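You operate a simulated robot arm through the tools that you are given. There is no shell and no other tool. Be economical: measure what you need, move in short steps, check, and stop when the job is done.

You are at the controls of a simulated two-armed robot. One attempt, no reset.

JOB
Put the rusty weight from the top of the parts table on the top of the tool stand. Stack the filter element that says "40" from the top of the parts table on top of the filter element that says "60". Fetch the sample tub from the top of the parts table and set it on the trolley shelf. Put the grey cartridge from the top of the parts table in the red tray and the green cartridge on the aisle tool plate. Put the orange cup in the wash tray. The order is free. Set down upright: rusty weight, sample tub, cartridge.
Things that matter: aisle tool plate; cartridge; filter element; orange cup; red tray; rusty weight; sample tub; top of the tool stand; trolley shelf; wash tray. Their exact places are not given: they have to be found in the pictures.

Only the result counts: the job must be done as asked and must still hold three seconds after the hand-in. Knocking over, shifting, dropping, spilling or breaking anything else fails it.

ROBOT AND FRAMES
Two 6-joint arms with two-finger grippers on one trunk, on a base that drives. Base frame: it is fixed to the floor where the robot stands at the start and does not move with it; the origin is under the middle of the robot, x ahead of it, y to its left, z up; the surface under the hand at the start is at about z = 880. Lengths are in mm, angles in rad, forces in N, time in s.
The left shoulder is at the start at [70, 176, 1165], the right one opposite. With the tool pointing down near the work surface each hand reaches from about 480 to 800 mm from the robot's upright axis, wherever it stands, measured 20 degrees to its own side. Places, roughly: aisle tool plate (20x25 cm) [5200, -1560, 1180]; cartridge [750, -500, 1000]; filter element [750, 0, 1000]; orange cup (10x10x9 cm) [1500, -200, 700]; red tray (19x17 cm) [3900, 1740, 880]; rusty weight [750, -250, 1000]; sample tub [750, -500, 1000]; top of the tool stand [-600, 2000, 700]; trolley shelf [-900, -4500, 400]; wash tray (31x23 cm) [-1640, -2620, 860]. Payload 2.45 kg a hand.
The tool frame of a hand sits at the grasp point between the pads (the TCP): z along the fingers, y along the line on which they close. The tips reach 26 mm beyond it. Largest opening 96 mm; the body of the gripper starts 69 mm behind the TCP.
Orientation is that of the tool frame in the base frame, as a unit quaternion [x, y, z, w]. With the fingers straight down and closing along the base's y, the tool's x points along the base's -x, its y along +y and its z along -z.

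CONTROLS
- The arms move only by the tool move_arm. It takes "left_steps", "right_steps" or both (then of equal length, played together; a hand with none holds still); each is one flat list of numbers, 7 for each row, row after row: the turn, a rotation vector about the tool's x, y, z in rad, then the shift along the tool's x, y, z in mm, then the gripper command, from -1 (shut) to 1 (fully open), values between in proportion. In form: [rx, ry, rz, tx, ty, tz, claw, rx, ry, rz, tx, ty, tz, claw, ...]. A call has 1 to 8 rows; each row shifts and turns the commanded pose from where the row before left it, along the tool's axes as they then stand. Rows are played at 5 a second. More than 50 mm and 0.15 rad between two rows, or a gripper value outside its range, and nothing of the call is played. A pose out of reach is approached as far as the arm can. The call stops where the force on the tool passes 40 N (or 10 N more than at its start, if that is more) or the arm is blocked; 0.2 s more then pass. Each finger halts on what it meets, pressing with about 44 N; the grip force reading is that of the motor and also rises with nothing between the fingers. The clock runs only during rows and for 0.2 s after the last one: add rows that do not move to give the fingers time. The reply holds the time, the measured pose of the TCP, the force on the tool along the base axes, the opening and the grip force, in the units named above and with some noise, with the torque about the TCP (base axes, N m) and any sound that the robot's microphone picked up, and new pictures: "pictures" is both (left out), scene, wrist or none (wrist: the cameras of the hands that moved).
- Cameras (640 x 400 px; columns grow to the right, rows downward): "scene" is now at [139.1, -23.4, 1486.4]; the picture's right is [-0.24, -0.97, 0.00], its down [-0.55, 0.14, -0.82] and it looks along [0.80, -0.20, -0.57] (base axes); focal length 277 px, centre (320, 200). "left" rides on the left gripper at [82, -3, -98] in its tool frame; the picture's right is [0.04, 1.00, 0.00], its down [-0.73, 0.03, -0.68] and it looks along [-0.68, 0.03, 0.73] (tool axes); focal length 256 px, centre (320, 200). "right" rides on the right gripper at [82, 3, -98] in its tool frame; the picture's right is [-0.04, 1.00, 0.00], its down [-0.73, -0.03, -0.68] and it looks along [-0.68, -0.03, 0.73] (tool axes); focal length 256 px, centre (320, 200).
- move_column(by): slides the trunk up (or, below 0, down) by that many mm; the arms and the scene camera ride with it, the base frame stays. It gives what a move gives, with no picture.
- roll_base(legs): drives the robot by 1 to 6 legs, each [ahead, left, turn to the left] in mm, mm and rad, along the robot's own axes; the way and the turn of a leg run together, so that a leg with both is an arc; at most 1500 mm and 3.142 rad a leg. The arms and the cameras ride along, it lands a little off, and it stops where it bumps. It gives what a move gives, and a new picture of the scene camera.
- head_to(pan, tilt): turns the head with the scene camera to pan (to the left, within 1.501 rad either way) and tilt (down, from -0.506 to 1.204), counted from straight ahead of the robot. It gives what a move gives, and a new picture of the scene camera.
- point_at(camera, pixels): there is no depth. For up to 12 entries [column, row, z] of the newest picture of that camera ("zoom" is the newest enlarged one), the place [x, y] in the base frame at which the ray of that pixel passes the height z, good to about 2 mm. The clock stands still meanwhile.
- zoom(camera, box): a new picture of the part [left, top, right, bottom] of that camera's present view, enlarged. The clock stands still meanwhile.
- sign_off(): hands the job in; it is judged then, once.

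Go step by step. Measure first, check grasps and placings, and put right what went wrong. The budget is 124 turns and 260 pictures, counting those below and the enlarged ones. Unless the task says otherwise, let go and move clear before handing in.

The tools are called as a command line: name --argument value ..., lists and objects as JSON in quotes. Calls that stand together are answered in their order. move_arm: Moves the arms, as the interface text tells. Its arguments: {"type":"object","properties":{"left_steps":{"type":"array","items":{"type":"number"}},"right_steps":{"type":"array","items":{"type":"number"}},"pictures":{"type":"string","enum":["both","scene","wrist","none"]}},"required":[]} The other tools are called the same way: move_column (by) slides the trunk up or down; roll_base (legs) drives the base; head_to (pan, tilt) turns the head that bears the scene camera; point_at (camera, pixels) gives the place at which the rays of pixels pass given heights; zoom (camera, box) takes an enlarged picture of a part of a camera's view; sign_off () hands the job in.

At the start:

```text
time: 0.0
left_tcp_pos: [630.6, 129.4, 1146.5]
left_tool_rot: [0.0, 1.0, 0.0, 0.0]
left_contact_force: [-0.9, 0.6, -0.1]
left_ft_torque: [0.03, -0.02, -0.03]
left_opening: 96.1
left_finger_force: 0.2
right_tcp_pos: [507.0, -350.8, 1178.2]
right_tool_rot: [0.0, 1.0, 0.0, 0.0]
right_contact_force: [0.2, -0.5, -0.8]
right_ft_torque: [-0.01, 0.02, 0.0]
right_opening: 95.8
right_finger_force: 0.0
trunk travel left (down, up): [-650.0, 190.0]
robot x, y, heading: [0.7, 0.4, 0.003]
head pan, tilt: [-0.246, 0.606]
```

scene: 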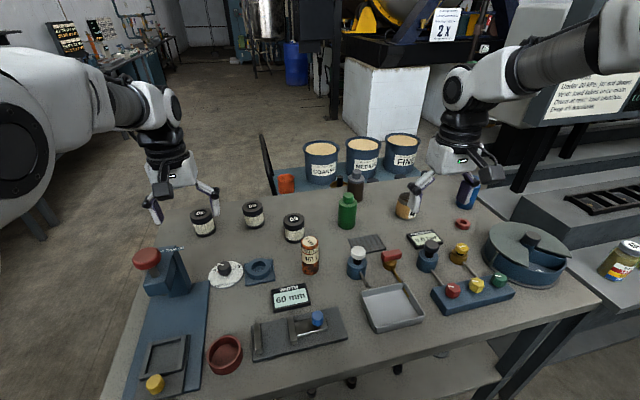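
right: 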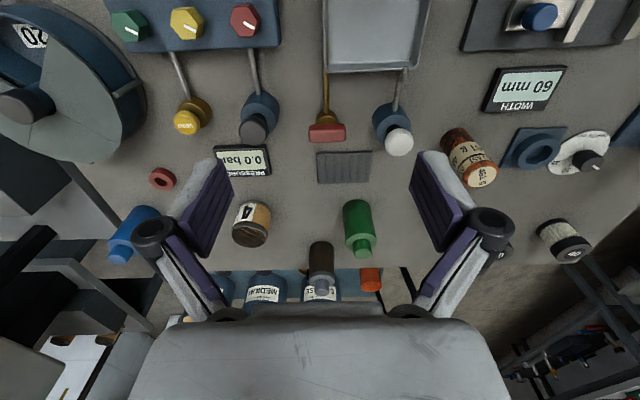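
left: 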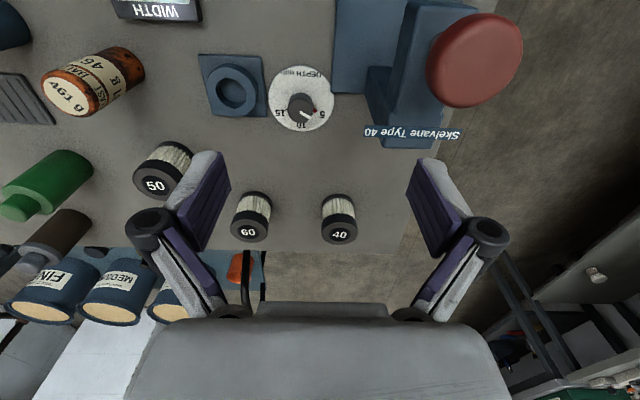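

The table is in view with filters near (203,222), (253,214), (293,228) and several bottles or cartridges. I'll enlarge the picture to identify the objects.

zoom --camera "scene" --box '[320, 120, 520, 245]'

zoom --camera "scene" --box '[180, 130, 380, 255]'

zoom --camera "right" --box '[80, 140, 400, 340]'

```text
3.20 times, centred on (420, 182) of scene
```

zoom: 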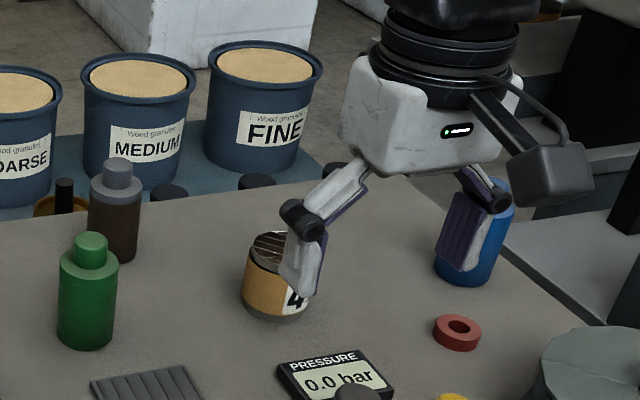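

```text
3.20 times, centred on (280, 192) of scene
```

zoom: 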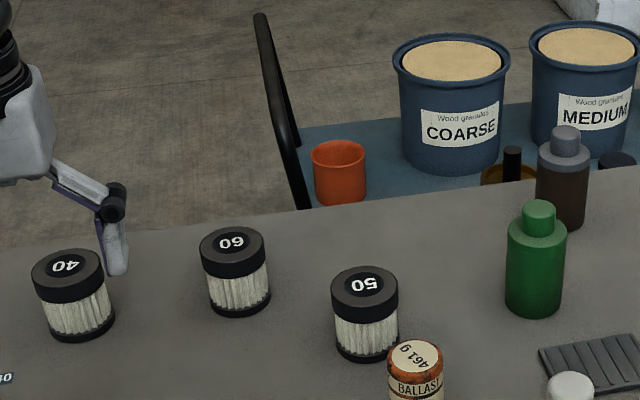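

```text
2.00 times, centred on (240, 240) of right
```

zoom: 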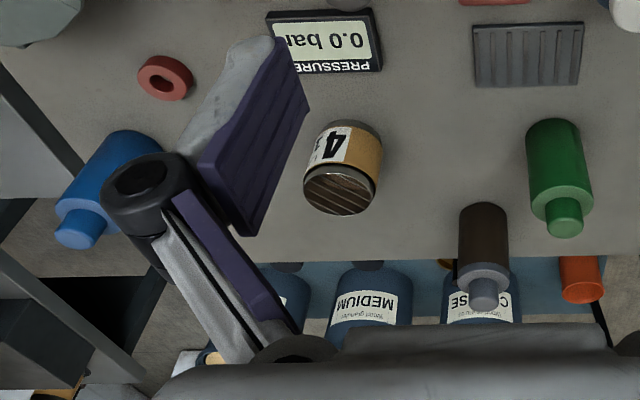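

The zooms show filters 40, 60 and 50, a "BALLAST" rusty weight, a green, a blue and a dark/grey cartridge, the sample tub with a "4" label, and the orange cup behind the table. I'll measure bases at z=880 and tops at trial heights from two cameras.

point_at --camera "scene" --pixels '[[205, 231, 880], [254.4, 224, 880], [294.4, 238, 880], [310, 271, 880], [347, 224, 880], [355, 197, 880], [407, 215, 880], [465, 204, 880], [286, 192, 700], [202, 213, 940], [252.5, 206, 940], [310, 240, 960]]'

point_at --camera "left" --pixels '[[340, 233, 940], [248, 230, 940], [156, 186, 940], [340, 233, 920], [248, 230, 920], [342, 200, 880], [255, 195, 880]]'

head_to --pan 0.0 --tilt 0.9

head_to --pan 0.0 --tilt 0.15

head_to --pan 1.4 --tilt 0.3

head_to --pan -1.2 --tilt 0.3

```text
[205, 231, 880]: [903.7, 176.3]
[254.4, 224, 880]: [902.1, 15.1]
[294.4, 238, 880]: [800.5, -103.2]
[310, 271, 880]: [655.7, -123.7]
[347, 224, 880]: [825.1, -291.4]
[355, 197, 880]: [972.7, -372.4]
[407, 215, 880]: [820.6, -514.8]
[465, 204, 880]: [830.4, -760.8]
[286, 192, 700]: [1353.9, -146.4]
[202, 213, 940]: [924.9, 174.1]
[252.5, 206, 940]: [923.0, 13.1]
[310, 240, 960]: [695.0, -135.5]
```

```text
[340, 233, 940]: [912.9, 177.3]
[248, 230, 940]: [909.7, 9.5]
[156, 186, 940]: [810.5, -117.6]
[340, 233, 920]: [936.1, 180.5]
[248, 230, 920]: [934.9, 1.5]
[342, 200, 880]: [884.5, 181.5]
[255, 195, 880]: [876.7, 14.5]
```

```text
time: 0.8
left_tcp_pos: [632.0, 128.0, 1146.7]
left_tool_rot: [0.0, 1.0, 0.0, 0.0]
left_contact_force: [0.2, 0.6, -0.2]
left_ft_torque: [-0.04, 0.05, -0.01]
left_opening: 95.8
left_finger_force: 0.0
right_tcp_pos: [506.6, -351.9, 1179.4]
right_tool_rot: [0.0, 1.0, 0.0, 0.0]
right_contact_force: [-0.5, 0.0, -0.3]
right_ft_torque: [-0.02, -0.01, 0.01]
right_opening: 95.7
right_finger_force: 0.0
trunk travel left (down, up): [-650.0, 190.0]
robot x, y, heading: [0.2, -0.5, 0.001]
head pan, tilt: [0.0, 0.901]
```

scene: 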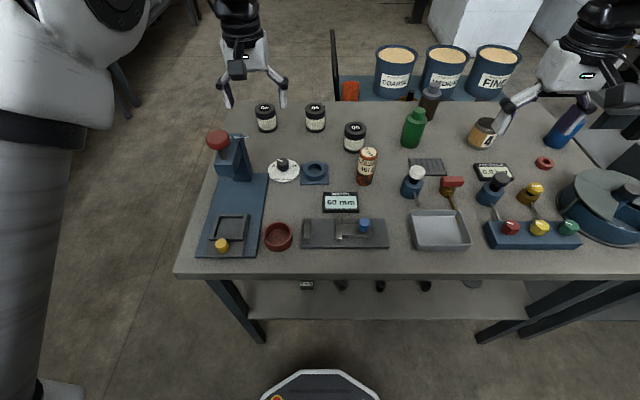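

```text
time: 1.9
left_tcp_pos: [631.5, 128.4, 1146.7]
left_tool_rot: [0.0, 1.0, 0.0, 0.0]
left_contact_force: [0.7, -0.1, -1.0]
left_ft_torque: [-0.03, -0.02, -0.01]
left_opening: 96.2
left_finger_force: 0.2
right_tcp_pos: [506.5, -351.6, 1178.8]
right_tool_rot: [0.0, 1.0, 0.0, 0.0]
right_contact_force: [-0.5, -0.2, 0.7]
right_ft_torque: [0.05, -0.05, 0.01]
right_opening: 96.1
right_finger_force: 0.0
trunk travel left (down, up): [-650.0, 190.0]
robot x, y, heading: [0.8, -2.3, -0.004]
head pan, tilt: [0.0, 0.15]
```

scene: 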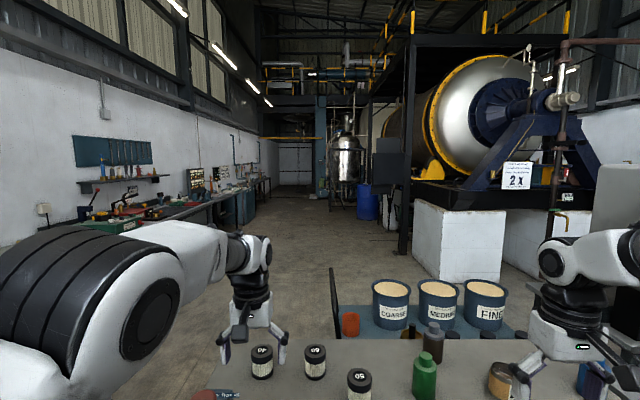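

```text
time: 3.4
left_tcp_pos: [630.9, 128.4, 1146.9]
left_tool_rot: [0.001, 1.0, 0.0, 0.0]
left_contact_force: [0.1, 0.2, 0.0]
left_ft_torque: [-0.01, -0.01, -0.03]
left_opening: 95.7
left_finger_force: 0.0
right_tcp_pos: [505.8, -351.6, 1178.9]
right_tool_rot: [0.0, 1.0, 0.0, 0.0]
right_contact_force: [-1.0, -0.1, 0.3]
right_ft_torque: [0.0, -0.01, -0.05]
right_opening: 96.2
right_finger_force: 0.0
trunk travel left (down, up): [-650.0, 190.0]
robot x, y, heading: [-0.7, 2.7, 0.005]
head pan, tilt: [1.4, 0.3]
```

scene: 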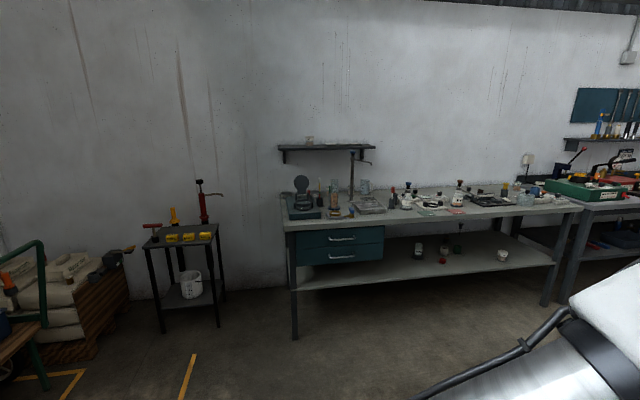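

```text
time: 5.8
left_tcp_pos: [631.6, 129.1, 1147.7]
left_tool_rot: [0.0, 1.0, -0.001, 0.0]
left_contact_force: [-0.3, 0.3, -0.2]
left_ft_torque: [0.03, -0.01, 0.0]
left_opening: 96.2
left_finger_force: 0.1
right_tcp_pos: [506.7, -351.7, 1180.1]
right_tool_rot: [-0.001, 1.0, 0.0, 0.0]
right_contact_force: [0.3, 0.6, -0.2]
right_ft_torque: [0.0, 0.0, -0.01]
right_opening: 95.9
right_finger_force: 0.1
trunk travel left (down, up): [-650.0, 190.0]
robot x, y, heading: [-1.1, 4.9, 0.001]
head pan, tilt: [-1.201, 0.3]
```

scene: 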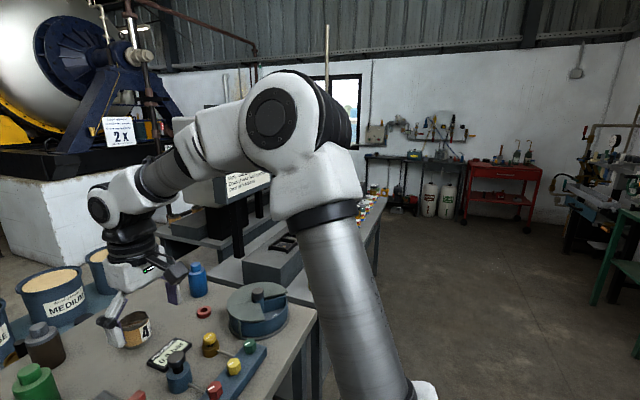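

Filters measure about (905,177) and (905,13), and the grey cartridge about (972,-372), which are a bit far from here. I'll look straight down to check the clearance between base and table, and list the table edge.

head_to --pan 0.0 --tilt 1.204

point_at --camera "scene" --pixels '[[320, 180, 880], [320, 200, 880], [320, 220, 880], [320, 240, 400], [320, 260, 400], [320, 300, 300], [320, 320, 300], [320, 300, 150], [320, 320, 150]]'

```text
time: 7.2
left_tcp_pos: [631.8, 128.1, 1146.1]
left_tool_rot: [0.0, 1.0, 0.001, 0.0]
left_contact_force: [0.1, 0.0, 0.4]
left_ft_torque: [-0.04, -0.02, 0.0]
left_opening: 95.8
left_finger_force: 0.1
right_tcp_pos: [507.0, -350.6, 1178.9]
right_tool_rot: [0.0, 1.0, 0.0, 0.001]
right_contact_force: [-0.7, -0.7, -1.1]
right_ft_torque: [0.01, 0.0, -0.01]
right_opening: 96.3
right_finger_force: 0.1
trunk travel left (down, up): [-650.0, 190.0]
robot x, y, heading: [1.0, -0.2, 0.001]
head pan, tilt: [0.0, 1.201]
```

scene: 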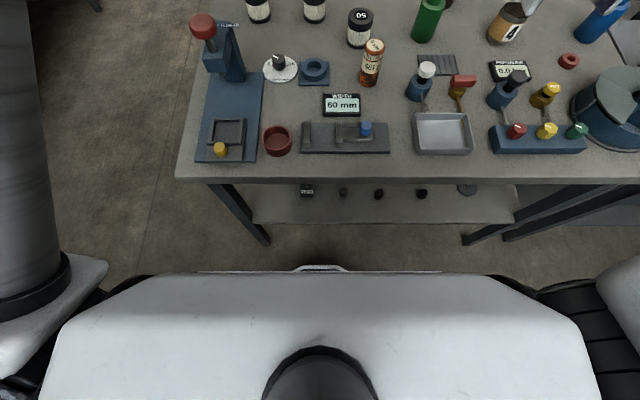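

```text
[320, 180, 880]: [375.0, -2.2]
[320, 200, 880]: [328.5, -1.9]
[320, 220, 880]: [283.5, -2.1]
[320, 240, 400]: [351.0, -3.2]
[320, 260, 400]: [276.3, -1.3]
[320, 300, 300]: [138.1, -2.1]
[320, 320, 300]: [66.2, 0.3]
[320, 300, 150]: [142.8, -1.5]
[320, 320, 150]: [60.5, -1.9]
```

Table edge is at x≈375 (row 180) and the base front peeps out at row 268, x≈255, so about 110 mm of gap. I'll roll ahead 80 mm and bring the left hand out over filter 40.

roll_base --legs '[[80, 0, 0]]'

move_arm --left_steps '[0, 0, 0, -45, 0, 0, 1, 0, 0, 0, -45, 20, 0, 1, 0, 0, 0, -20, 20, 0, 1, 0, 0, 0, 0, 0, 0, 1]'

```text
time: 8.2
left_tcp_pos: [710.0, 128.0, 1146.8]
left_tool_rot: [0.0, 1.0, 0.0, 0.001]
left_contact_force: [0.8, -0.6, 0.2]
left_ft_torque: [-0.01, 0.02, 0.01]
left_opening: 96.2
left_finger_force: 0.0
right_tcp_pos: [585.2, -351.7, 1180.0]
right_tool_rot: [0.0, 1.0, -0.001, 0.0]
right_contact_force: [-0.9, 0.3, 0.4]
right_ft_torque: [-0.03, -0.01, 0.0]
right_opening: 95.7
right_finger_force: 0.1
trunk travel left (down, up): [-650.0, 190.0]
robot x, y, heading: [78.0, -2.0, 0.001]
head pan, tilt: [0.0, 1.201]
```

scene: 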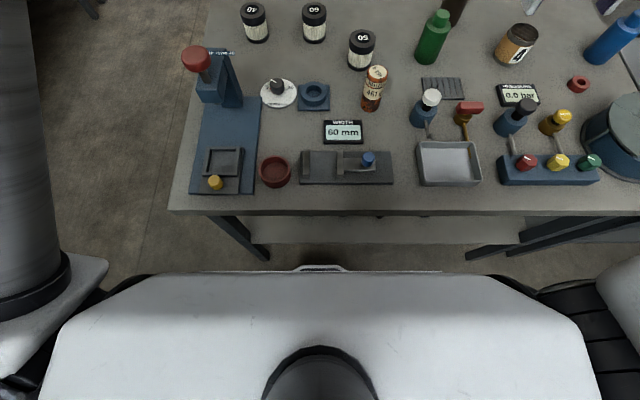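

```text
time: 9.2
left_tcp_pos: [809.0, 172.1, 1146.0]
left_tool_rot: [0.0, 1.0, 0.001, 0.001]
left_contact_force: [0.4, 0.7, 0.2]
left_ft_torque: [0.05, -0.03, 0.01]
left_opening: 96.2
left_finger_force: 0.1
left hand out of reach, approached as far as the arm can: row 3
right_tcp_pos: [584.4, -352.2, 1178.8]
right_tool_rot: [0.0, 1.0, 0.001, 0.001]
right_contact_force: [-0.5, 0.3, 0.7]
right_ft_torque: [0.03, -0.03, -0.01]
right_opening: 95.9
right_finger_force: 0.1
trunk travel left (down, up): [-650.0, 190.0]
robot x, y, heading: [77.8, 5.0, -0.005]
head pan, tilt: [0.0, 1.201]
```

scene: 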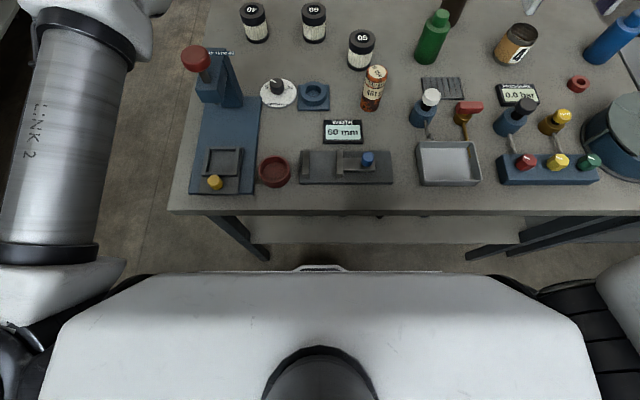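
left: 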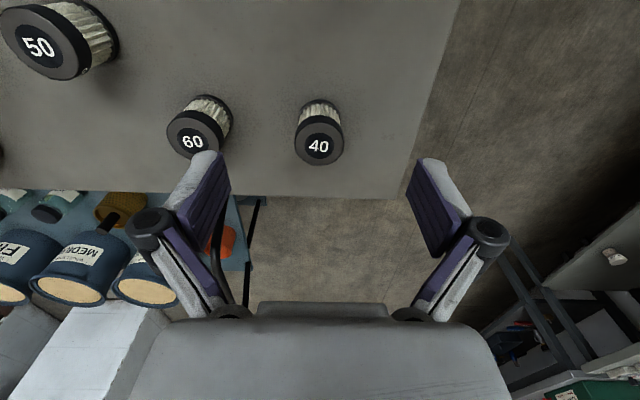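

At z≈1146 the left hand tops out near x=809, so I'll tilt the fingers forward. First I measure filter 40 (top at (319,146)) and filter 60 (top at (192,142)) from this closer view.

point_at --camera "left" --pixels '[[319, 146, 920], [319, 146, 940], [319, 146, 960], [193, 141, 920], [193, 141, 940], [193, 141, 960], [294, 143, 940], [344, 143, 940], [318, 100, 880], [209, 97, 880], [320, 195, 880]]'

zoom --camera "left" --box '[140, 70, 400, 200]'

point_at --camera "scene" --pixels '[[253, 9, 940], [314, 10, 940], [253, 9, 950], [314, 10, 950], [257, 38, 880], [314, 39, 880], [375, 74, 960], [373, 104, 880], [375, 74, 970]]'

```text
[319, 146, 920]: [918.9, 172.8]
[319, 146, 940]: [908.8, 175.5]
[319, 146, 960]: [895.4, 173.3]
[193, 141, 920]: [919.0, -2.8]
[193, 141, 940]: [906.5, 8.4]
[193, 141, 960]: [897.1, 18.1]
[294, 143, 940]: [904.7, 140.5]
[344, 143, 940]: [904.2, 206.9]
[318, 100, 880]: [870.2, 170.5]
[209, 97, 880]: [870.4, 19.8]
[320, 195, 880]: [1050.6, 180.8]
```

```text
2.46 times, centred on (270, 135) of left
```

zoom: 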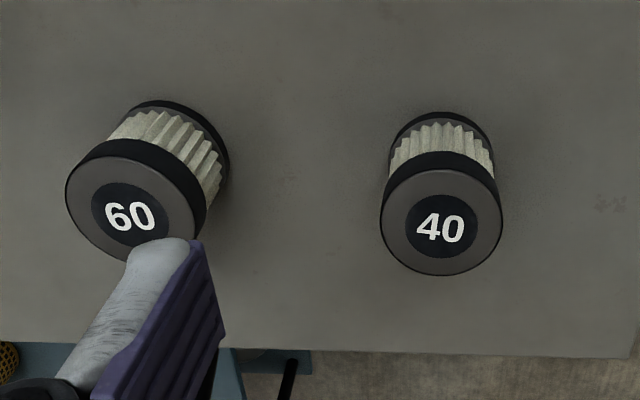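

```text
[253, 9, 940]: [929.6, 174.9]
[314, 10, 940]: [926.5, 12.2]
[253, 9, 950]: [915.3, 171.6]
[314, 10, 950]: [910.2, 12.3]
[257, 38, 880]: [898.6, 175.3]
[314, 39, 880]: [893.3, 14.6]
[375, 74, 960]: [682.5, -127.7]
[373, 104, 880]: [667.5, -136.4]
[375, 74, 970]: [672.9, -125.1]
```

Fits give filter 40 at about (897,174) and filter 60 at about (895,16), tops at about z=960 and diameter about 62. I'll tilt the left hand forward by 0.45 rad and lower it.

move_arm --left_steps '[0, -0.15, 0, 0, 0, 20, 1, 0, -0.15, 0, 0, 0, 20, 1, 0, -0.15, 0, 0, 0, 20, 1, 0, 0, 0, 0, 0, 0, 1]' --pictures "wrist"

```text
time: 10.2
left_tcp_pos: [820.5, 171.3, 1086.4]
left_tool_rot: [0.0, 0.974, 0.0, 0.224]
left_contact_force: [-0.5, 0.2, 0.1]
left_ft_torque: [0.0, 0.02, -0.01]
left_opening: 95.8
left_finger_force: 0.1
right_tcp_pos: [585.2, -351.9, 1179.7]
right_tool_rot: [0.0, 1.0, 0.0, 0.0]
right_contact_force: [-0.1, -0.4, -0.5]
right_ft_torque: [0.0, 0.01, -0.03]
right_opening: 96.1
right_finger_force: 0.1
trunk travel left (down, up): [-650.0, 190.0]
robot x, y, heading: [75.7, -0.3, 0.004]
head pan, tilt: [0.0, 1.201]
```

left: 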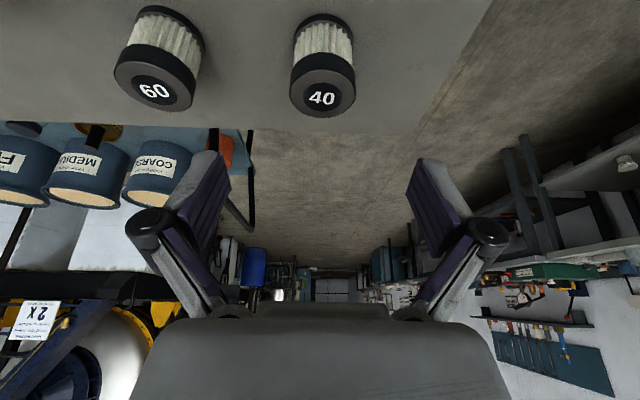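

Tilted view now shows 40 at (322,97) and 60 at (153,93). I'll check their positions at z=960 before descending.

point_at --camera "left" --pixels '[[322, 97, 960], [322, 97, 940], [153, 92, 960], [290, 92, 960], [355, 92, 960], [322, 25, 880]]'

move_arm --left_steps '[0, 0, 0, 0, 1, 45, 1, 0, 0, 0, 0, 1, 45, 1, 0, 0, 0, 0, 0, 0, 1]' --pictures "wrist"

```text
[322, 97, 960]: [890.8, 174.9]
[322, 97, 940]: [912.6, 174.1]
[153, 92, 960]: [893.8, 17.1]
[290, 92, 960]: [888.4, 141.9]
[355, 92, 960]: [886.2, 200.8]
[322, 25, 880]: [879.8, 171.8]
```

```text
time: 11.0
left_tcp_pos: [859.8, 172.0, 1005.5]
left_tool_rot: [0.002, 0.975, 0.0, 0.224]
left_contact_force: [-0.2, -0.1, -0.2]
left_ft_torque: [0.01, 0.01, 0.01]
left_opening: 96.0
left_finger_force: 0.0
right_tcp_pos: [585.7, -352.1, 1180.2]
right_tool_rot: [0.0, 1.0, 0.001, 0.001]
right_contact_force: [-0.5, 0.2, -0.2]
right_ft_torque: [0.0, -0.03, 0.0]
right_opening: 96.0
right_finger_force: 0.1
trunk travel left (down, up): [-650.0, 190.0]
robot x, y, heading: [81.4, 2.2, 0.001]
head pan, tilt: [0.0, 1.201]
```

left: 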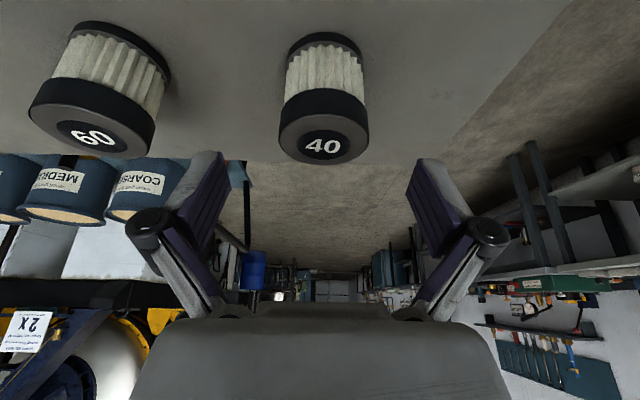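

Filter 40 sits at about (893,173), top about 958; I descend the last 84 mm and close.

move_arm --left_steps '[0, 0, 0, 2, 0, 42, 1, 0, 0, 0, 2, 0, 42, 1, 0, 0, 0, 0, 0, 0, 1, 0, 0, 0, 0, 0, 0, 0.2, 0, 0, 0, 0, 0, 0, -1, 0, 0, 0, 0, 0, 0, -1]' --pictures "wrist"

```text
time: 12.4
left_tcp_pos: [893.0, 171.0, 930.2]
left_tool_rot: [0.0, 0.975, 0.0, 0.224]
left_contact_force: [-1.4, 0.7, 7.0]
left_ft_torque: [-0.23, -0.09, 0.04]
left_opening: 62.9
left_finger_force: 44.1
right_tcp_pos: [583.8, -351.1, 1178.8]
right_tool_rot: [0.0, 1.0, 0.0, 0.0]
right_contact_force: [0.7, -1.4, 0.7]
right_ft_torque: [-0.02, -0.01, 0.01]
right_opening: 96.0
right_finger_force: 0.0
trunk travel left (down, up): [-650.0, 190.0]
robot x, y, heading: [79.3, 1.7, 0.003]
head pan, tilt: [0.0, 1.201]
```

left: 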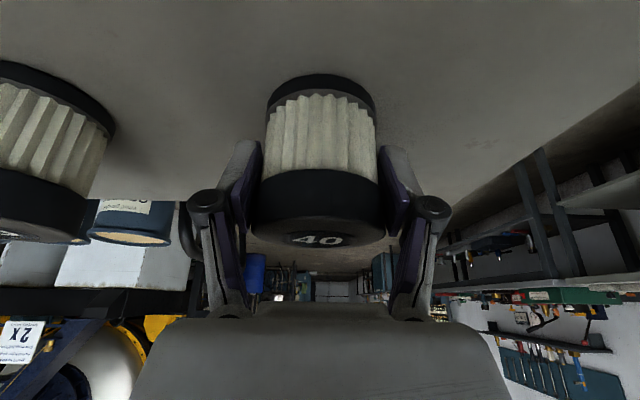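

Gripped at 62.9 mm. I lift 120 mm straight up and measure again where filter 60 is.

move_arm --left_steps '[0, 0, 0, -17.4, 0, -36, -1, 0, 0, 0, -17.4, 0, -36, -1, 0, 0, 0, -17.4, 0, -36, -1, 0, 0, 0, 0, -40, 0, -1, 0, 0, 0, 0, -40, 0, -1, 0, 0, 0, 0, 0, 0, -1]'

```text
time: 13.8
left_tcp_pos: [894.9, 91.3, 1049.2]
left_tool_rot: [0.0, 0.975, 0.0, 0.224]
left_contact_force: [0.0, 0.0, -1.8]
left_ft_torque: [-0.02, 0.02, 0.02]
left_opening: 62.4
left_finger_force: 44.1
right_tcp_pos: [586.1, -350.4, 1179.4]
right_tool_rot: [0.0, 1.0, 0.0, 0.0]
right_contact_force: [-0.6, 0.6, 0.1]
right_ft_torque: [0.0, -0.01, -0.01]
right_opening: 96.1
right_finger_force: 0.0
trunk travel left (down, up): [-650.0, 190.0]
robot x, y, heading: [78.9, -2.0, 0.001]
head pan, tilt: [0.0, 1.201]
```

scene: 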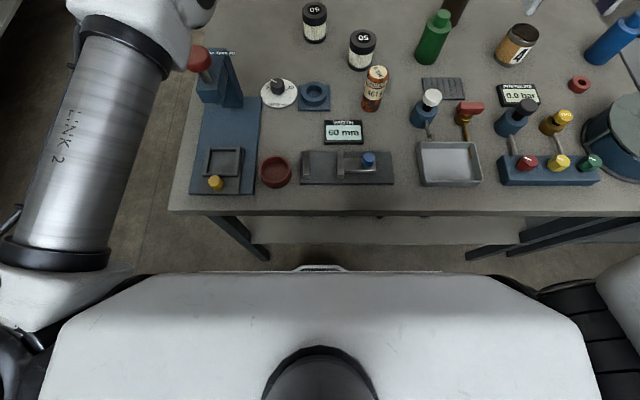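
left: 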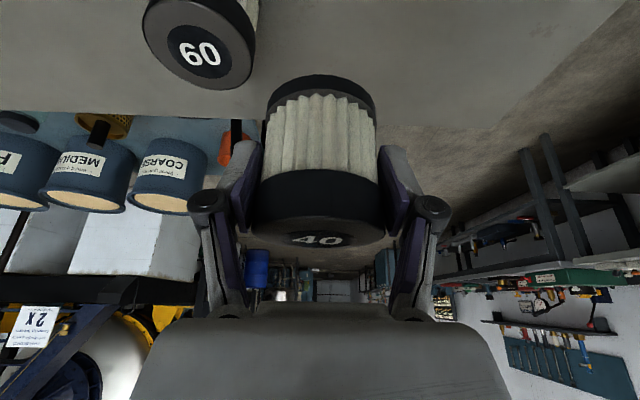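

Filter 40 is held; filter 60's top appears centred near (200,46). I point at it to fix the target.

point_at --camera "left" --pixels '[[200, 46, 958], [200, 52, 958], [143, 24, 958], [255, 62, 958], [178, 82, 958]]'

point_at --camera "scene" --pixels '[[314, 10, 958], [314, 39, 880], [301, 10, 958], [327, 10, 958]]'

zoom --camera "left" --box '[120, 0, 280, 100]'

```text
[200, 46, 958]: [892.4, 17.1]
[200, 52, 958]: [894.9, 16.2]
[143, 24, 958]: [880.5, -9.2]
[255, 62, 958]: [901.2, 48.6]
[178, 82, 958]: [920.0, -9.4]
```

```text
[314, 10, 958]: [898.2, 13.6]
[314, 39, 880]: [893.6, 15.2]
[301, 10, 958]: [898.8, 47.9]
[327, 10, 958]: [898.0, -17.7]
```

```text
4.00 times, centred on (200, 50) of left
```

zoom: 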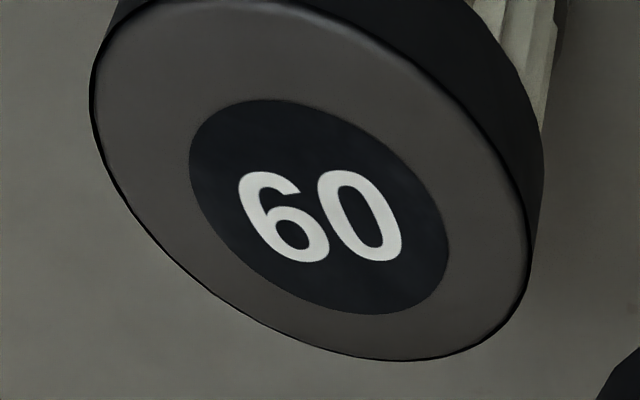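

Filter 60's centre is (895,16). I move over it and lower to about 8 mm above contact.

move_arm --left_steps '[0, 0, 0, 0, -37, 0, -1, 0, 0, 0, 0, -37.5, 0, -1, 0, 0, 0, 0, 0, 0, -1, 0, 0, 0, 6.5, 0, 13.5, -1, 0, 0, 0, 6.5, 0, 13.5, -1, 0, 0, 0, 0, 0, 0, -1]'

```text
time: 15.2
left_tcp_pos: [886.0, 25.4, 1016.9]
left_tool_rot: [0.001, 0.975, -0.001, 0.223]
left_contact_force: [0.0, -0.4, -1.1]
left_ft_torque: [0.0, -0.02, 0.0]
left_opening: 62.5
left_finger_force: 44.2
left hand out of reach, approached as far as the arm can: row 2
right_tcp_pos: [586.3, -351.6, 1178.8]
right_tool_rot: [0.0, 1.0, 0.001, 0.0]
right_contact_force: [-0.5, 0.1, 0.4]
right_ft_torque: [0.0, -0.02, -0.01]
right_opening: 96.3
right_finger_force: 0.1
trunk travel left (down, up): [-650.0, 190.0]
robot x, y, heading: [81.8, 1.1, -0.001]
head pan, tilt: [0.0, 1.201]
```

scene: 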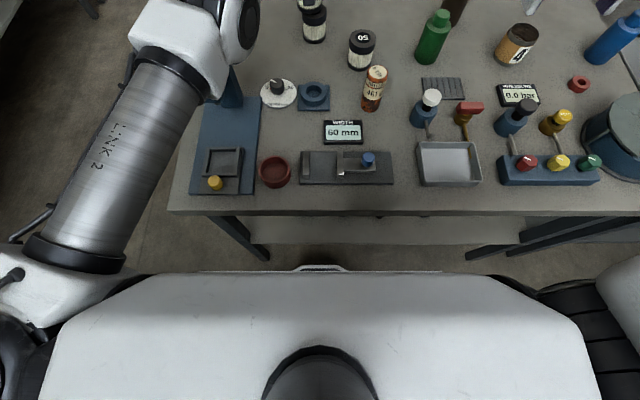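
left: 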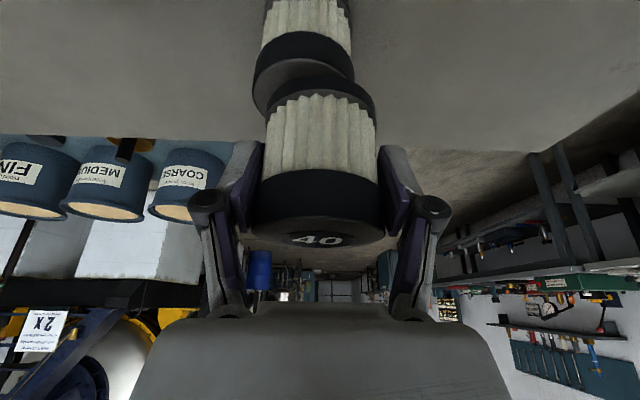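

Row 2 was out of reach (y stopped at 25). I raise, move the arm back left, then shift the base right 110 mm so the shoulder is closer.

move_arm --left_steps '[0, 0, 0, -17.4, 0, -36, -1, 0, 0, 0, 0, 40, 0, -1, 0, 0, 0, 0, 40, 0, -1, 0, 0, 0, 0, 20, 0, -1]' --pictures "none"

roll_base --legs '[[0, -110, 0]]'

```text
time: 16.2
left_tcp_pos: [885.8, 123.2, 1056.3]
left_tool_rot: [0.001, 0.975, 0.0, 0.224]
left_contact_force: [-0.1, -0.6, -1.8]
left_ft_torque: [-0.03, 0.04, 0.02]
left_opening: 62.6
left_finger_force: 44.2
right_tcp_pos: [584.9, -351.6, 1178.7]
right_tool_rot: [0.0, 1.0, 0.0, 0.001]
right_contact_force: [0.1, 0.3, 0.1]
right_ft_torque: [0.01, 0.0, -0.02]
right_opening: 95.9
right_finger_force: 0.0
trunk travel left (down, up): [-650.0, 190.0]
robot x, y, heading: [82.5, -0.1, 0.002]
head pan, tilt: [0.0, 1.201]
```

```text
time: 17.4
left_tcp_pos: [885.5, 13.3, 1055.0]
left_tool_rot: [0.0, 0.975, 0.001, 0.223]
left_contact_force: [0.6, 0.4, -0.7]
left_ft_torque: [-0.01, 0.03, -0.02]
left_opening: 62.5
left_finger_force: 43.9
right_tcp_pos: [585.2, -461.4, 1178.7]
right_tool_rot: [0.0, 1.0, 0.0, 0.0]
right_contact_force: [0.0, 0.4, 1.0]
right_ft_torque: [-0.01, -0.01, -0.01]
right_opening: 96.1
right_finger_force: 0.0
trunk travel left (down, up): [-650.0, 190.0]
robot x, y, heading: [80.6, -109.3, -0.001]
head pan, tilt: [0.0, 1.201]
```

scene: 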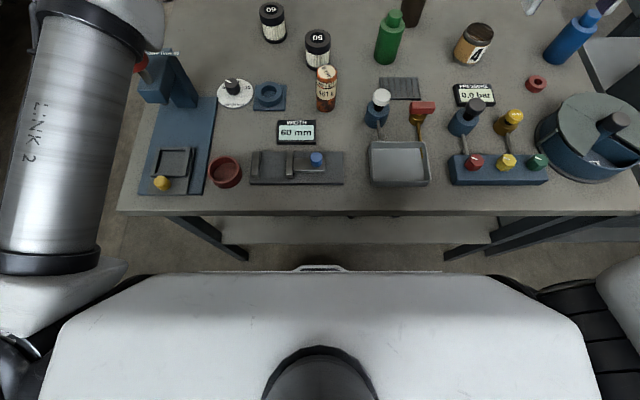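

TCP is at (885.5,13.3,1055). I correct by (+9,+3) and lower to z≈1018.

move_arm --left_steps '[0, 0, 0, -8.1, 3.2, 3.9, -1, 0, 0, 0, 8, 0, 16.7, -1, 0, 0, 0, 8, 0, 16.7, -1, 0, 0, 0, 0, 0, 0, -1]'

```text
time: 18.4
left_tcp_pos: [894.2, 16.4, 1020.1]
left_tool_rot: [0.001, 0.975, 0.0, 0.223]
left_contact_force: [0.0, 0.1, -0.6]
left_ft_torque: [0.0, 0.02, 0.02]
left_opening: 62.4
left_finger_force: 43.6
right_tcp_pos: [585.4, -461.2, 1179.0]
right_tool_rot: [0.001, 1.0, 0.0, 0.0]
right_contact_force: [0.0, 0.0, -0.4]
right_ft_torque: [-0.02, -0.03, -0.01]
right_opening: 96.0
right_finger_force: 0.0
trunk travel left (down, up): [-650.0, 190.0]
robot x, y, heading: [79.9, -108.1, 0.0]
head pan, tilt: [0.0, 1.201]
```

scene: 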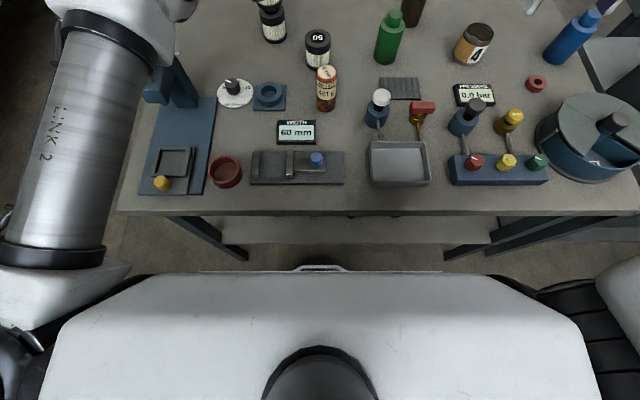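
left: 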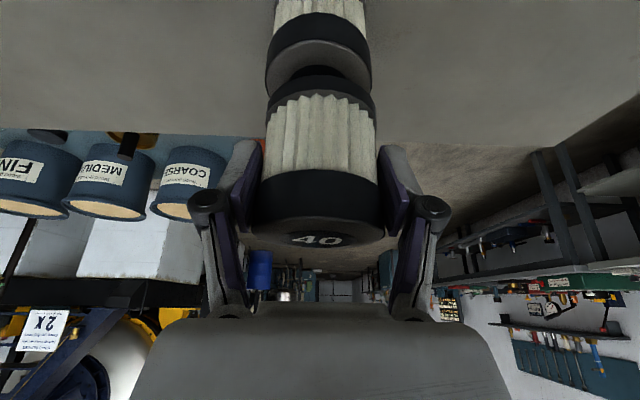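

Aligned in columns (both about 320). I lower in small steps till contact shows.

move_arm --left_steps '[0, 0, 0, 1.3, 0, 2.7, -1, 0, 0, 0, 1.3, 0, 2.7, -1, 0, 0, 0, 0, 0, 0, -1]' --pictures "wrist"

move_arm --left_steps '[0, 0, 0, 0.9, 0, 1.8, -1, 0, 0, 0, 0.9, 0, 1.8, -1, 0, 0, 0, 0, 0, 0, -1]' --pictures "wrist"

```text
time: 19.2
left_tcp_pos: [893.8, 15.4, 1015.2]
left_tool_rot: [0.001, 0.975, 0.0, 0.222]
left_contact_force: [-0.5, 0.3, -1.3]
left_ft_torque: [-0.01, 0.01, 0.01]
left_opening: 62.2
left_finger_force: 43.7
right_tcp_pos: [585.6, -463.4, 1178.1]
right_tool_rot: [0.001, 1.0, 0.0, 0.0]
right_contact_force: [0.6, 0.6, -0.2]
right_ft_torque: [0.02, 0.01, 0.0]
right_opening: 96.1
right_finger_force: 0.0
trunk travel left (down, up): [-650.0, 190.0]
robot x, y, heading: [78.9, -112.9, -0.004]
head pan, tilt: [0.0, 1.201]
```

left: 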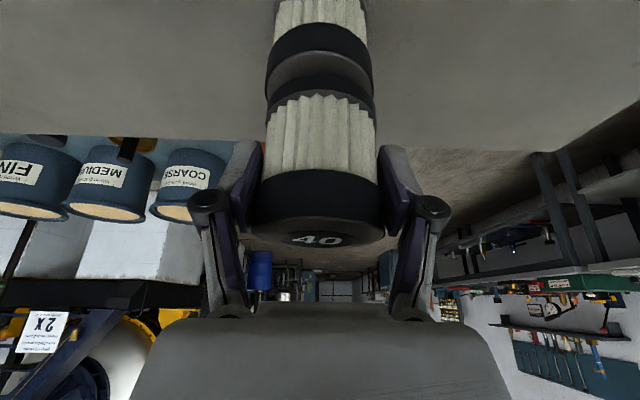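

```text
time: 20.0
left_tcp_pos: [894.3, 16.1, 1008.8]
left_tool_rot: [0.0, 0.975, -0.001, 0.224]
left_contact_force: [-0.7, 0.4, -1.2]
left_ft_torque: [0.01, -0.01, 0.03]
left_opening: 62.3
left_finger_force: 43.9
right_tcp_pos: [586.4, -462.6, 1178.6]
right_tool_rot: [0.001, 1.0, 0.0, 0.0]
right_contact_force: [-0.1, 0.3, -0.4]
right_ft_torque: [-0.01, 0.0, 0.01]
right_opening: 95.7
right_finger_force: 0.2
trunk travel left (down, up): [-650.0, 190.0]
robot x, y, heading: [76.7, -108.4, -0.002]
head pan, tilt: [0.0, 1.201]
```

left: 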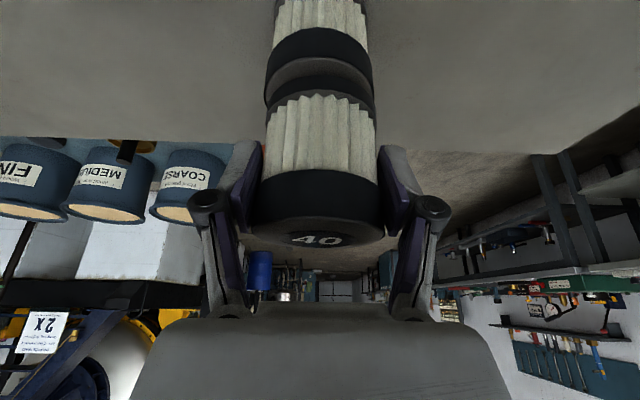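

No contact force yet and a crescent of 60's top is still visible at (318,72). I keep lowering.

move_arm --left_steps '[0, 0, 0, 0.9, 0, 1.8, -1, 0, 0, 0, 0.9, 0, 1.8, -1, 0, 0, 0, 0, 0, 0, -1]' --pictures "wrist"

move_arm --left_steps '[0, 0, 0, 0.9, 0, 1.8, -1, 0, 0, 0, 0, 0, 0, -1]' --pictures "wrist"

```text
time: 20.8
left_tcp_pos: [895.3, 16.2, 1004.7]
left_tool_rot: [0.001, 0.975, 0.0, 0.223]
left_contact_force: [-0.1, 1.5, -0.7]
left_ft_torque: [-0.01, -0.02, 0.03]
left_opening: 62.3
left_finger_force: 43.6
right_tcp_pos: [587.5, -461.5, 1178.4]
right_tool_rot: [0.002, 1.0, 0.0, -0.001]
right_contact_force: [1.2, 0.6, -0.5]
right_ft_torque: [0.0, 0.04, -0.02]
right_opening: 95.8
right_finger_force: 0.1
trunk travel left (down, up): [-650.0, 190.0]
robot x, y, heading: [79.1, -108.9, -0.006]
head pan, tilt: [0.0, 1.201]
```

left: 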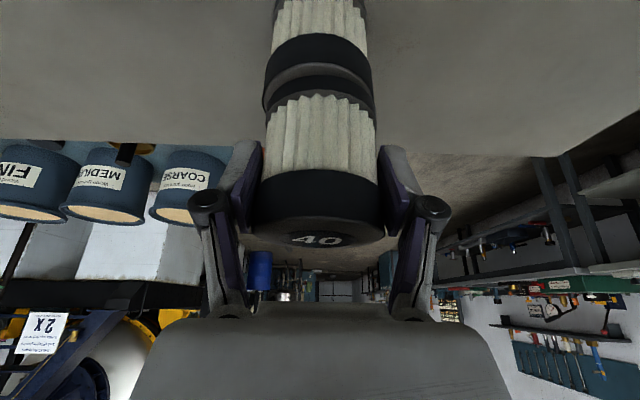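

```text
time: 21.4
left_tcp_pos: [896.3, 17.2, 1004.4]
left_tool_rot: [0.001, 0.974, 0.0, 0.225]
left_contact_force: [3.1, 0.2, 7.2]
left_ft_torque: [-0.22, -0.25, 0.09]
left_opening: 62.4
left_finger_force: 44.4
right_tcp_pos: [584.8, -461.3, 1179.2]
right_tool_rot: [0.0, 1.0, 0.0, 0.001]
right_contact_force: [0.3, 0.1, 0.3]
right_ft_torque: [-0.01, 0.01, 0.0]
right_opening: 95.9
right_finger_force: 0.0
trunk travel left (down, up): [-650.0, 190.0]
robot x, y, heading: [77.8, -112.5, 0.001]
head pan, tilt: [0.0, 1.201]
```

left: 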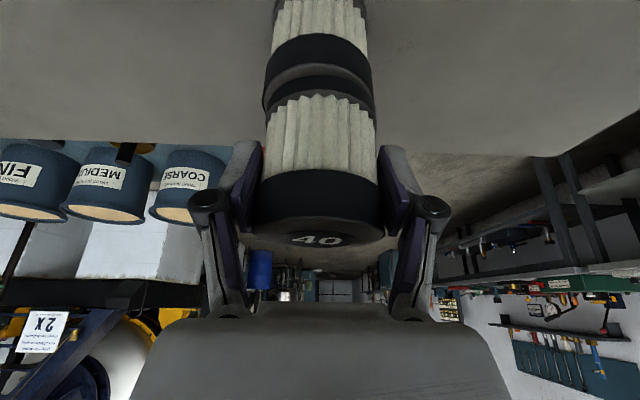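

Contact at z≈1004 with 7 N. A thin crescent remains at (318,70); I zoom to judge the offset before letting go.

zoom --camera "left" --box '[240, 0, 400, 100]'

head_to --pan 0.1 --tilt 0.7

zoom --camera "scene" --box '[230, 60, 390, 160]'

```text
4.00 times, centred on (320, 50) of left
```

zoom: 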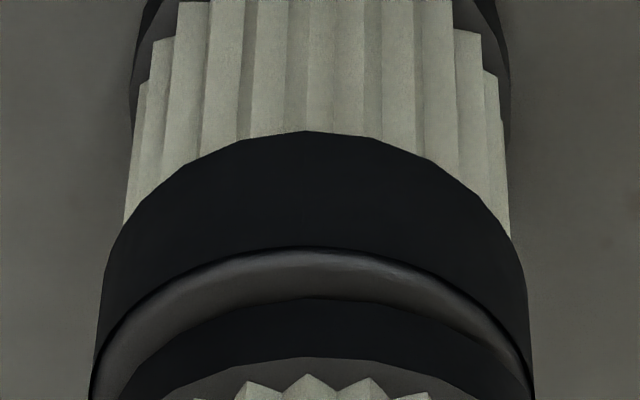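

```text
time: 22.3
left_tcp_pos: [895.1, 16.4, 1005.5]
left_tool_rot: [0.001, 0.975, 0.0, 0.224]
left_contact_force: [5.2, 0.3, 12.5]
left_ft_torque: [-0.29, -0.47, 0.1]
left_opening: 62.7
left_finger_force: 43.8
right_tcp_pos: [583.7, -461.7, 1180.1]
right_tool_rot: [0.001, 1.0, 0.0, 0.0]
right_contact_force: [-1.0, -0.6, -0.3]
right_ft_torque: [0.01, -0.04, 0.0]
right_opening: 96.0
right_finger_force: 0.0
trunk travel left (down, up): [-650.0, 190.0]
robot x, y, heading: [78.0, -108.5, -0.001]
head pan, tilt: [0.099, 0.7]
```

scene: 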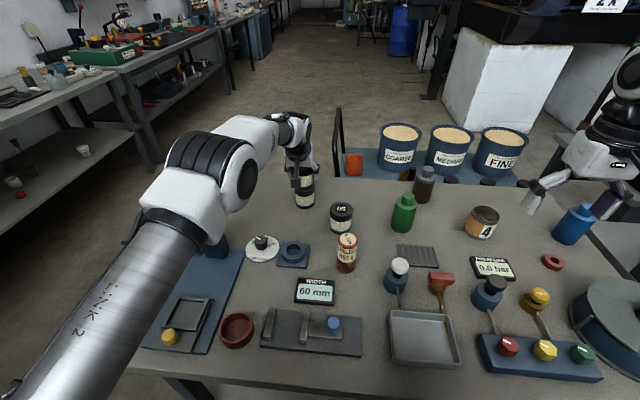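

```text
4.00 times, centred on (310, 110) of scene
```

zoom: 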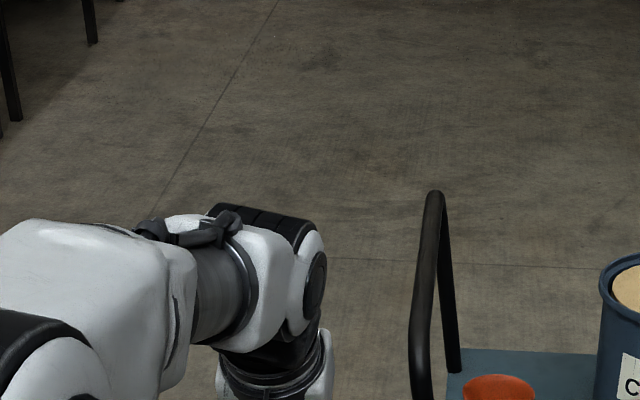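

The near edge of 40's base sits about 48 zoomed px (8–10 mm) beyond 60's near edge. I raise 5 mm, move 8 mm back towards the robot, and lower again.

move_arm --left_steps '[0, 0, 0, -2.6, 0, -5.4, -1, 0, 0, 0, 7.2, 0, -3.5, -1, 0, 0, 0, 0.9, 0, 1.8, -1, 0, 0, 0, 0, 0, 0, -1]' --pictures "none"

zoom --camera "left" --box '[240, 0, 400, 100]'

```text
time: 23.3
left_tcp_pos: [886.5, 16.0, 1007.2]
left_tool_rot: [0.001, 0.975, -0.001, 0.223]
left_contact_force: [0.2, 0.0, -0.9]
left_ft_torque: [0.0, -0.01, -0.01]
left_opening: 62.3
left_finger_force: 43.6
right_tcp_pos: [585.8, -462.6, 1177.6]
right_tool_rot: [0.002, 1.0, 0.0, 0.0]
right_contact_force: [0.3, 0.1, 0.1]
right_ft_torque: [-0.03, 0.03, -0.01]
right_opening: 95.6
right_finger_force: 0.1
trunk travel left (down, up): [-650.0, 190.0]
robot x, y, heading: [80.1, -112.5, -0.005]
head pan, tilt: [0.099, 0.7]
```

```text
4.00 times, centred on (320, 50) of left
```

zoom: 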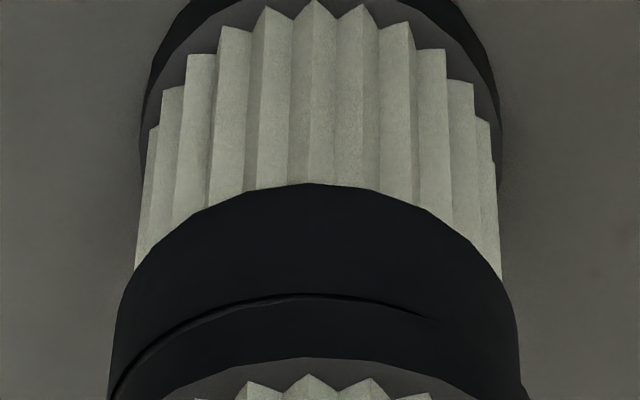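

Now the two rims line up (y≈298 in the zoom). I lower to contact with a slight forward trim and look at force.

move_arm --left_steps '[0, 0, 0, -0.5, 0, 2.2, -1, 0, 0, 0, 0.6, 0, 1.4, -1, 0, 0, 0, 0, 0, 0, -1]' --pictures "none"

zoom --camera "left" --box '[240, 0, 400, 100]'

```text
time: 24.1
left_tcp_pos: [887.5, 16.6, 1004.4]
left_tool_rot: [0.001, 0.975, 0.0, 0.224]
left_contact_force: [0.1, -0.6, 4.0]
left_ft_torque: [-0.16, -0.1, 0.04]
left_opening: 62.4
left_finger_force: 44.1
right_tcp_pos: [584.9, -461.5, 1179.1]
right_tool_rot: [0.001, 1.0, 0.0, -0.001]
right_contact_force: [-0.5, 0.3, 0.0]
right_ft_torque: [-0.01, -0.04, 0.0]
right_opening: 95.9
right_finger_force: 0.0
trunk travel left (down, up): [-650.0, 190.0]
robot x, y, heading: [80.7, -109.1, -0.004]
head pan, tilt: [0.099, 0.7]
```

```text
4.00 times, centred on (320, 50) of left
```

zoom: 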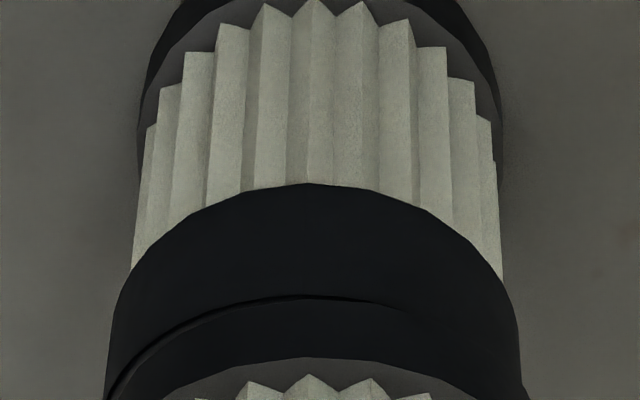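

Contact with the rims flush. I open and back off along the tool axis.

move_arm --left_steps '[0, 0, 0, 0, 0, 0, -0.2, 0, 0, 0, 0, 0, 0, 0.4, 0, 0, 0, 0, 0, 0, 1, 0, 0, 0, 0, 0, 0, 1, 0, 0, 0, 0, 0, -40, 1, 0, 0, 0, 0, 0, -45, 1, 0, 0, 0, 0, 0, -45, 1, 0, 0, 0, 0, 0, 0, 1]'

```text
time: 25.9
left_tcp_pos: [832.9, 16.6, 1121.9]
left_tool_rot: [0.002, 0.975, 0.0, 0.223]
left_contact_force: [0.6, 0.2, -0.7]
left_ft_torque: [0.0, 0.03, -0.02]
left_opening: 96.1
left_finger_force: 0.0
right_tcp_pos: [585.4, -461.9, 1177.1]
right_tool_rot: [0.001, 1.0, -0.001, 0.0]
right_contact_force: [-0.6, -0.7, -0.4]
right_ft_torque: [0.0, -0.02, -0.01]
right_opening: 95.8
right_finger_force: 0.1
trunk travel left (down, up): [-650.0, 190.0]
robot x, y, heading: [77.0, -111.5, -0.003]
head pan, tilt: [0.099, 0.7]
```

scene: 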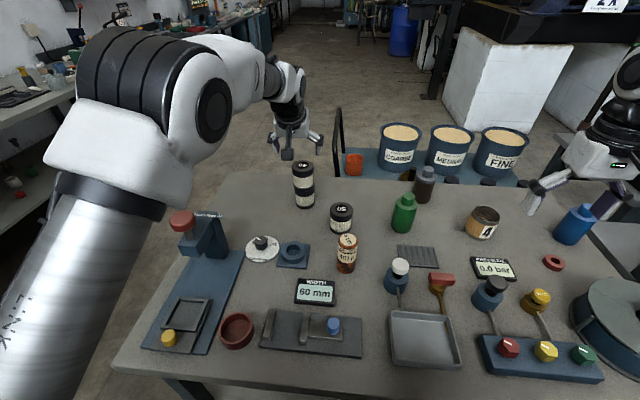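
left: 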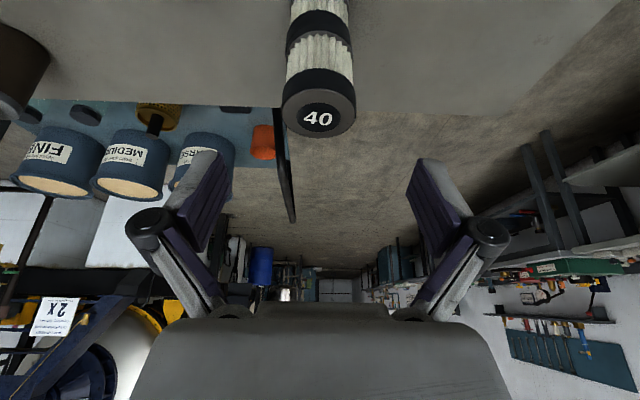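

Filter 40 stands on 60. Next I pick the rusty weight with the left hand and the tub with the right; I zoom on both, and on the dark cartridge.

zoom --camera "scene" --box '[380, 150, 540, 250]'

zoom --camera "scene" --box '[270, 180, 430, 280]'

point_at --camera "scene" --pixels '[[347, 238, 970], [347, 238, 960], [345, 269, 880], [335, 241, 965], [358, 241, 965], [482, 235, 880], [466, 214, 930], [500, 214, 930], [404, 226, 880], [423, 196, 880]]'

```text
4.00 times, centred on (460, 200) of scene
```

zoom: 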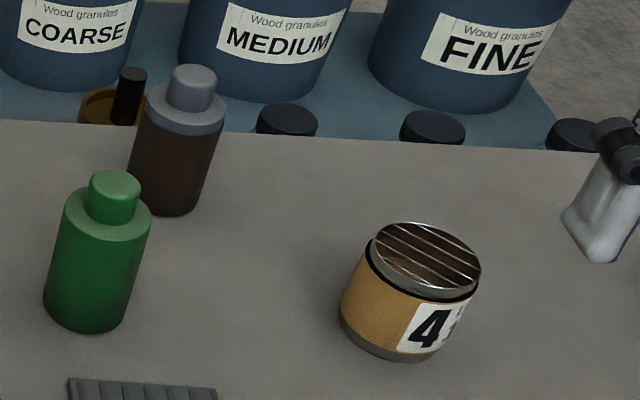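

```text
4.00 times, centred on (350, 230) of scene
```

zoom: 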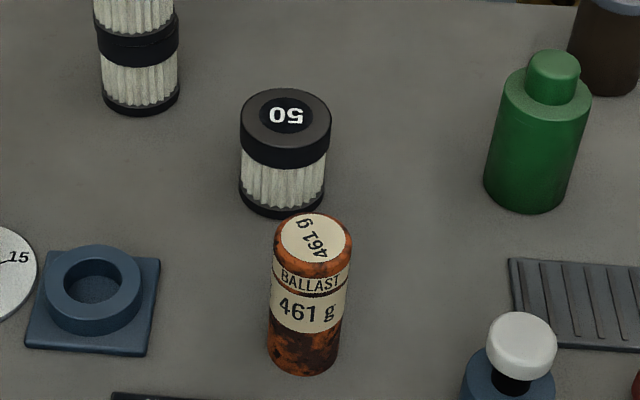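

```text
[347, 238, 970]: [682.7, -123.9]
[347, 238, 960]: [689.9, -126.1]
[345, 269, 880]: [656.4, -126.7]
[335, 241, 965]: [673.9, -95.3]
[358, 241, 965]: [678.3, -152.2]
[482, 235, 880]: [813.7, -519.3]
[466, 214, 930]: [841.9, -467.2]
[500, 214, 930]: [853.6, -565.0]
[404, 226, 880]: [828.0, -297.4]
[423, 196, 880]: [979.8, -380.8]
```

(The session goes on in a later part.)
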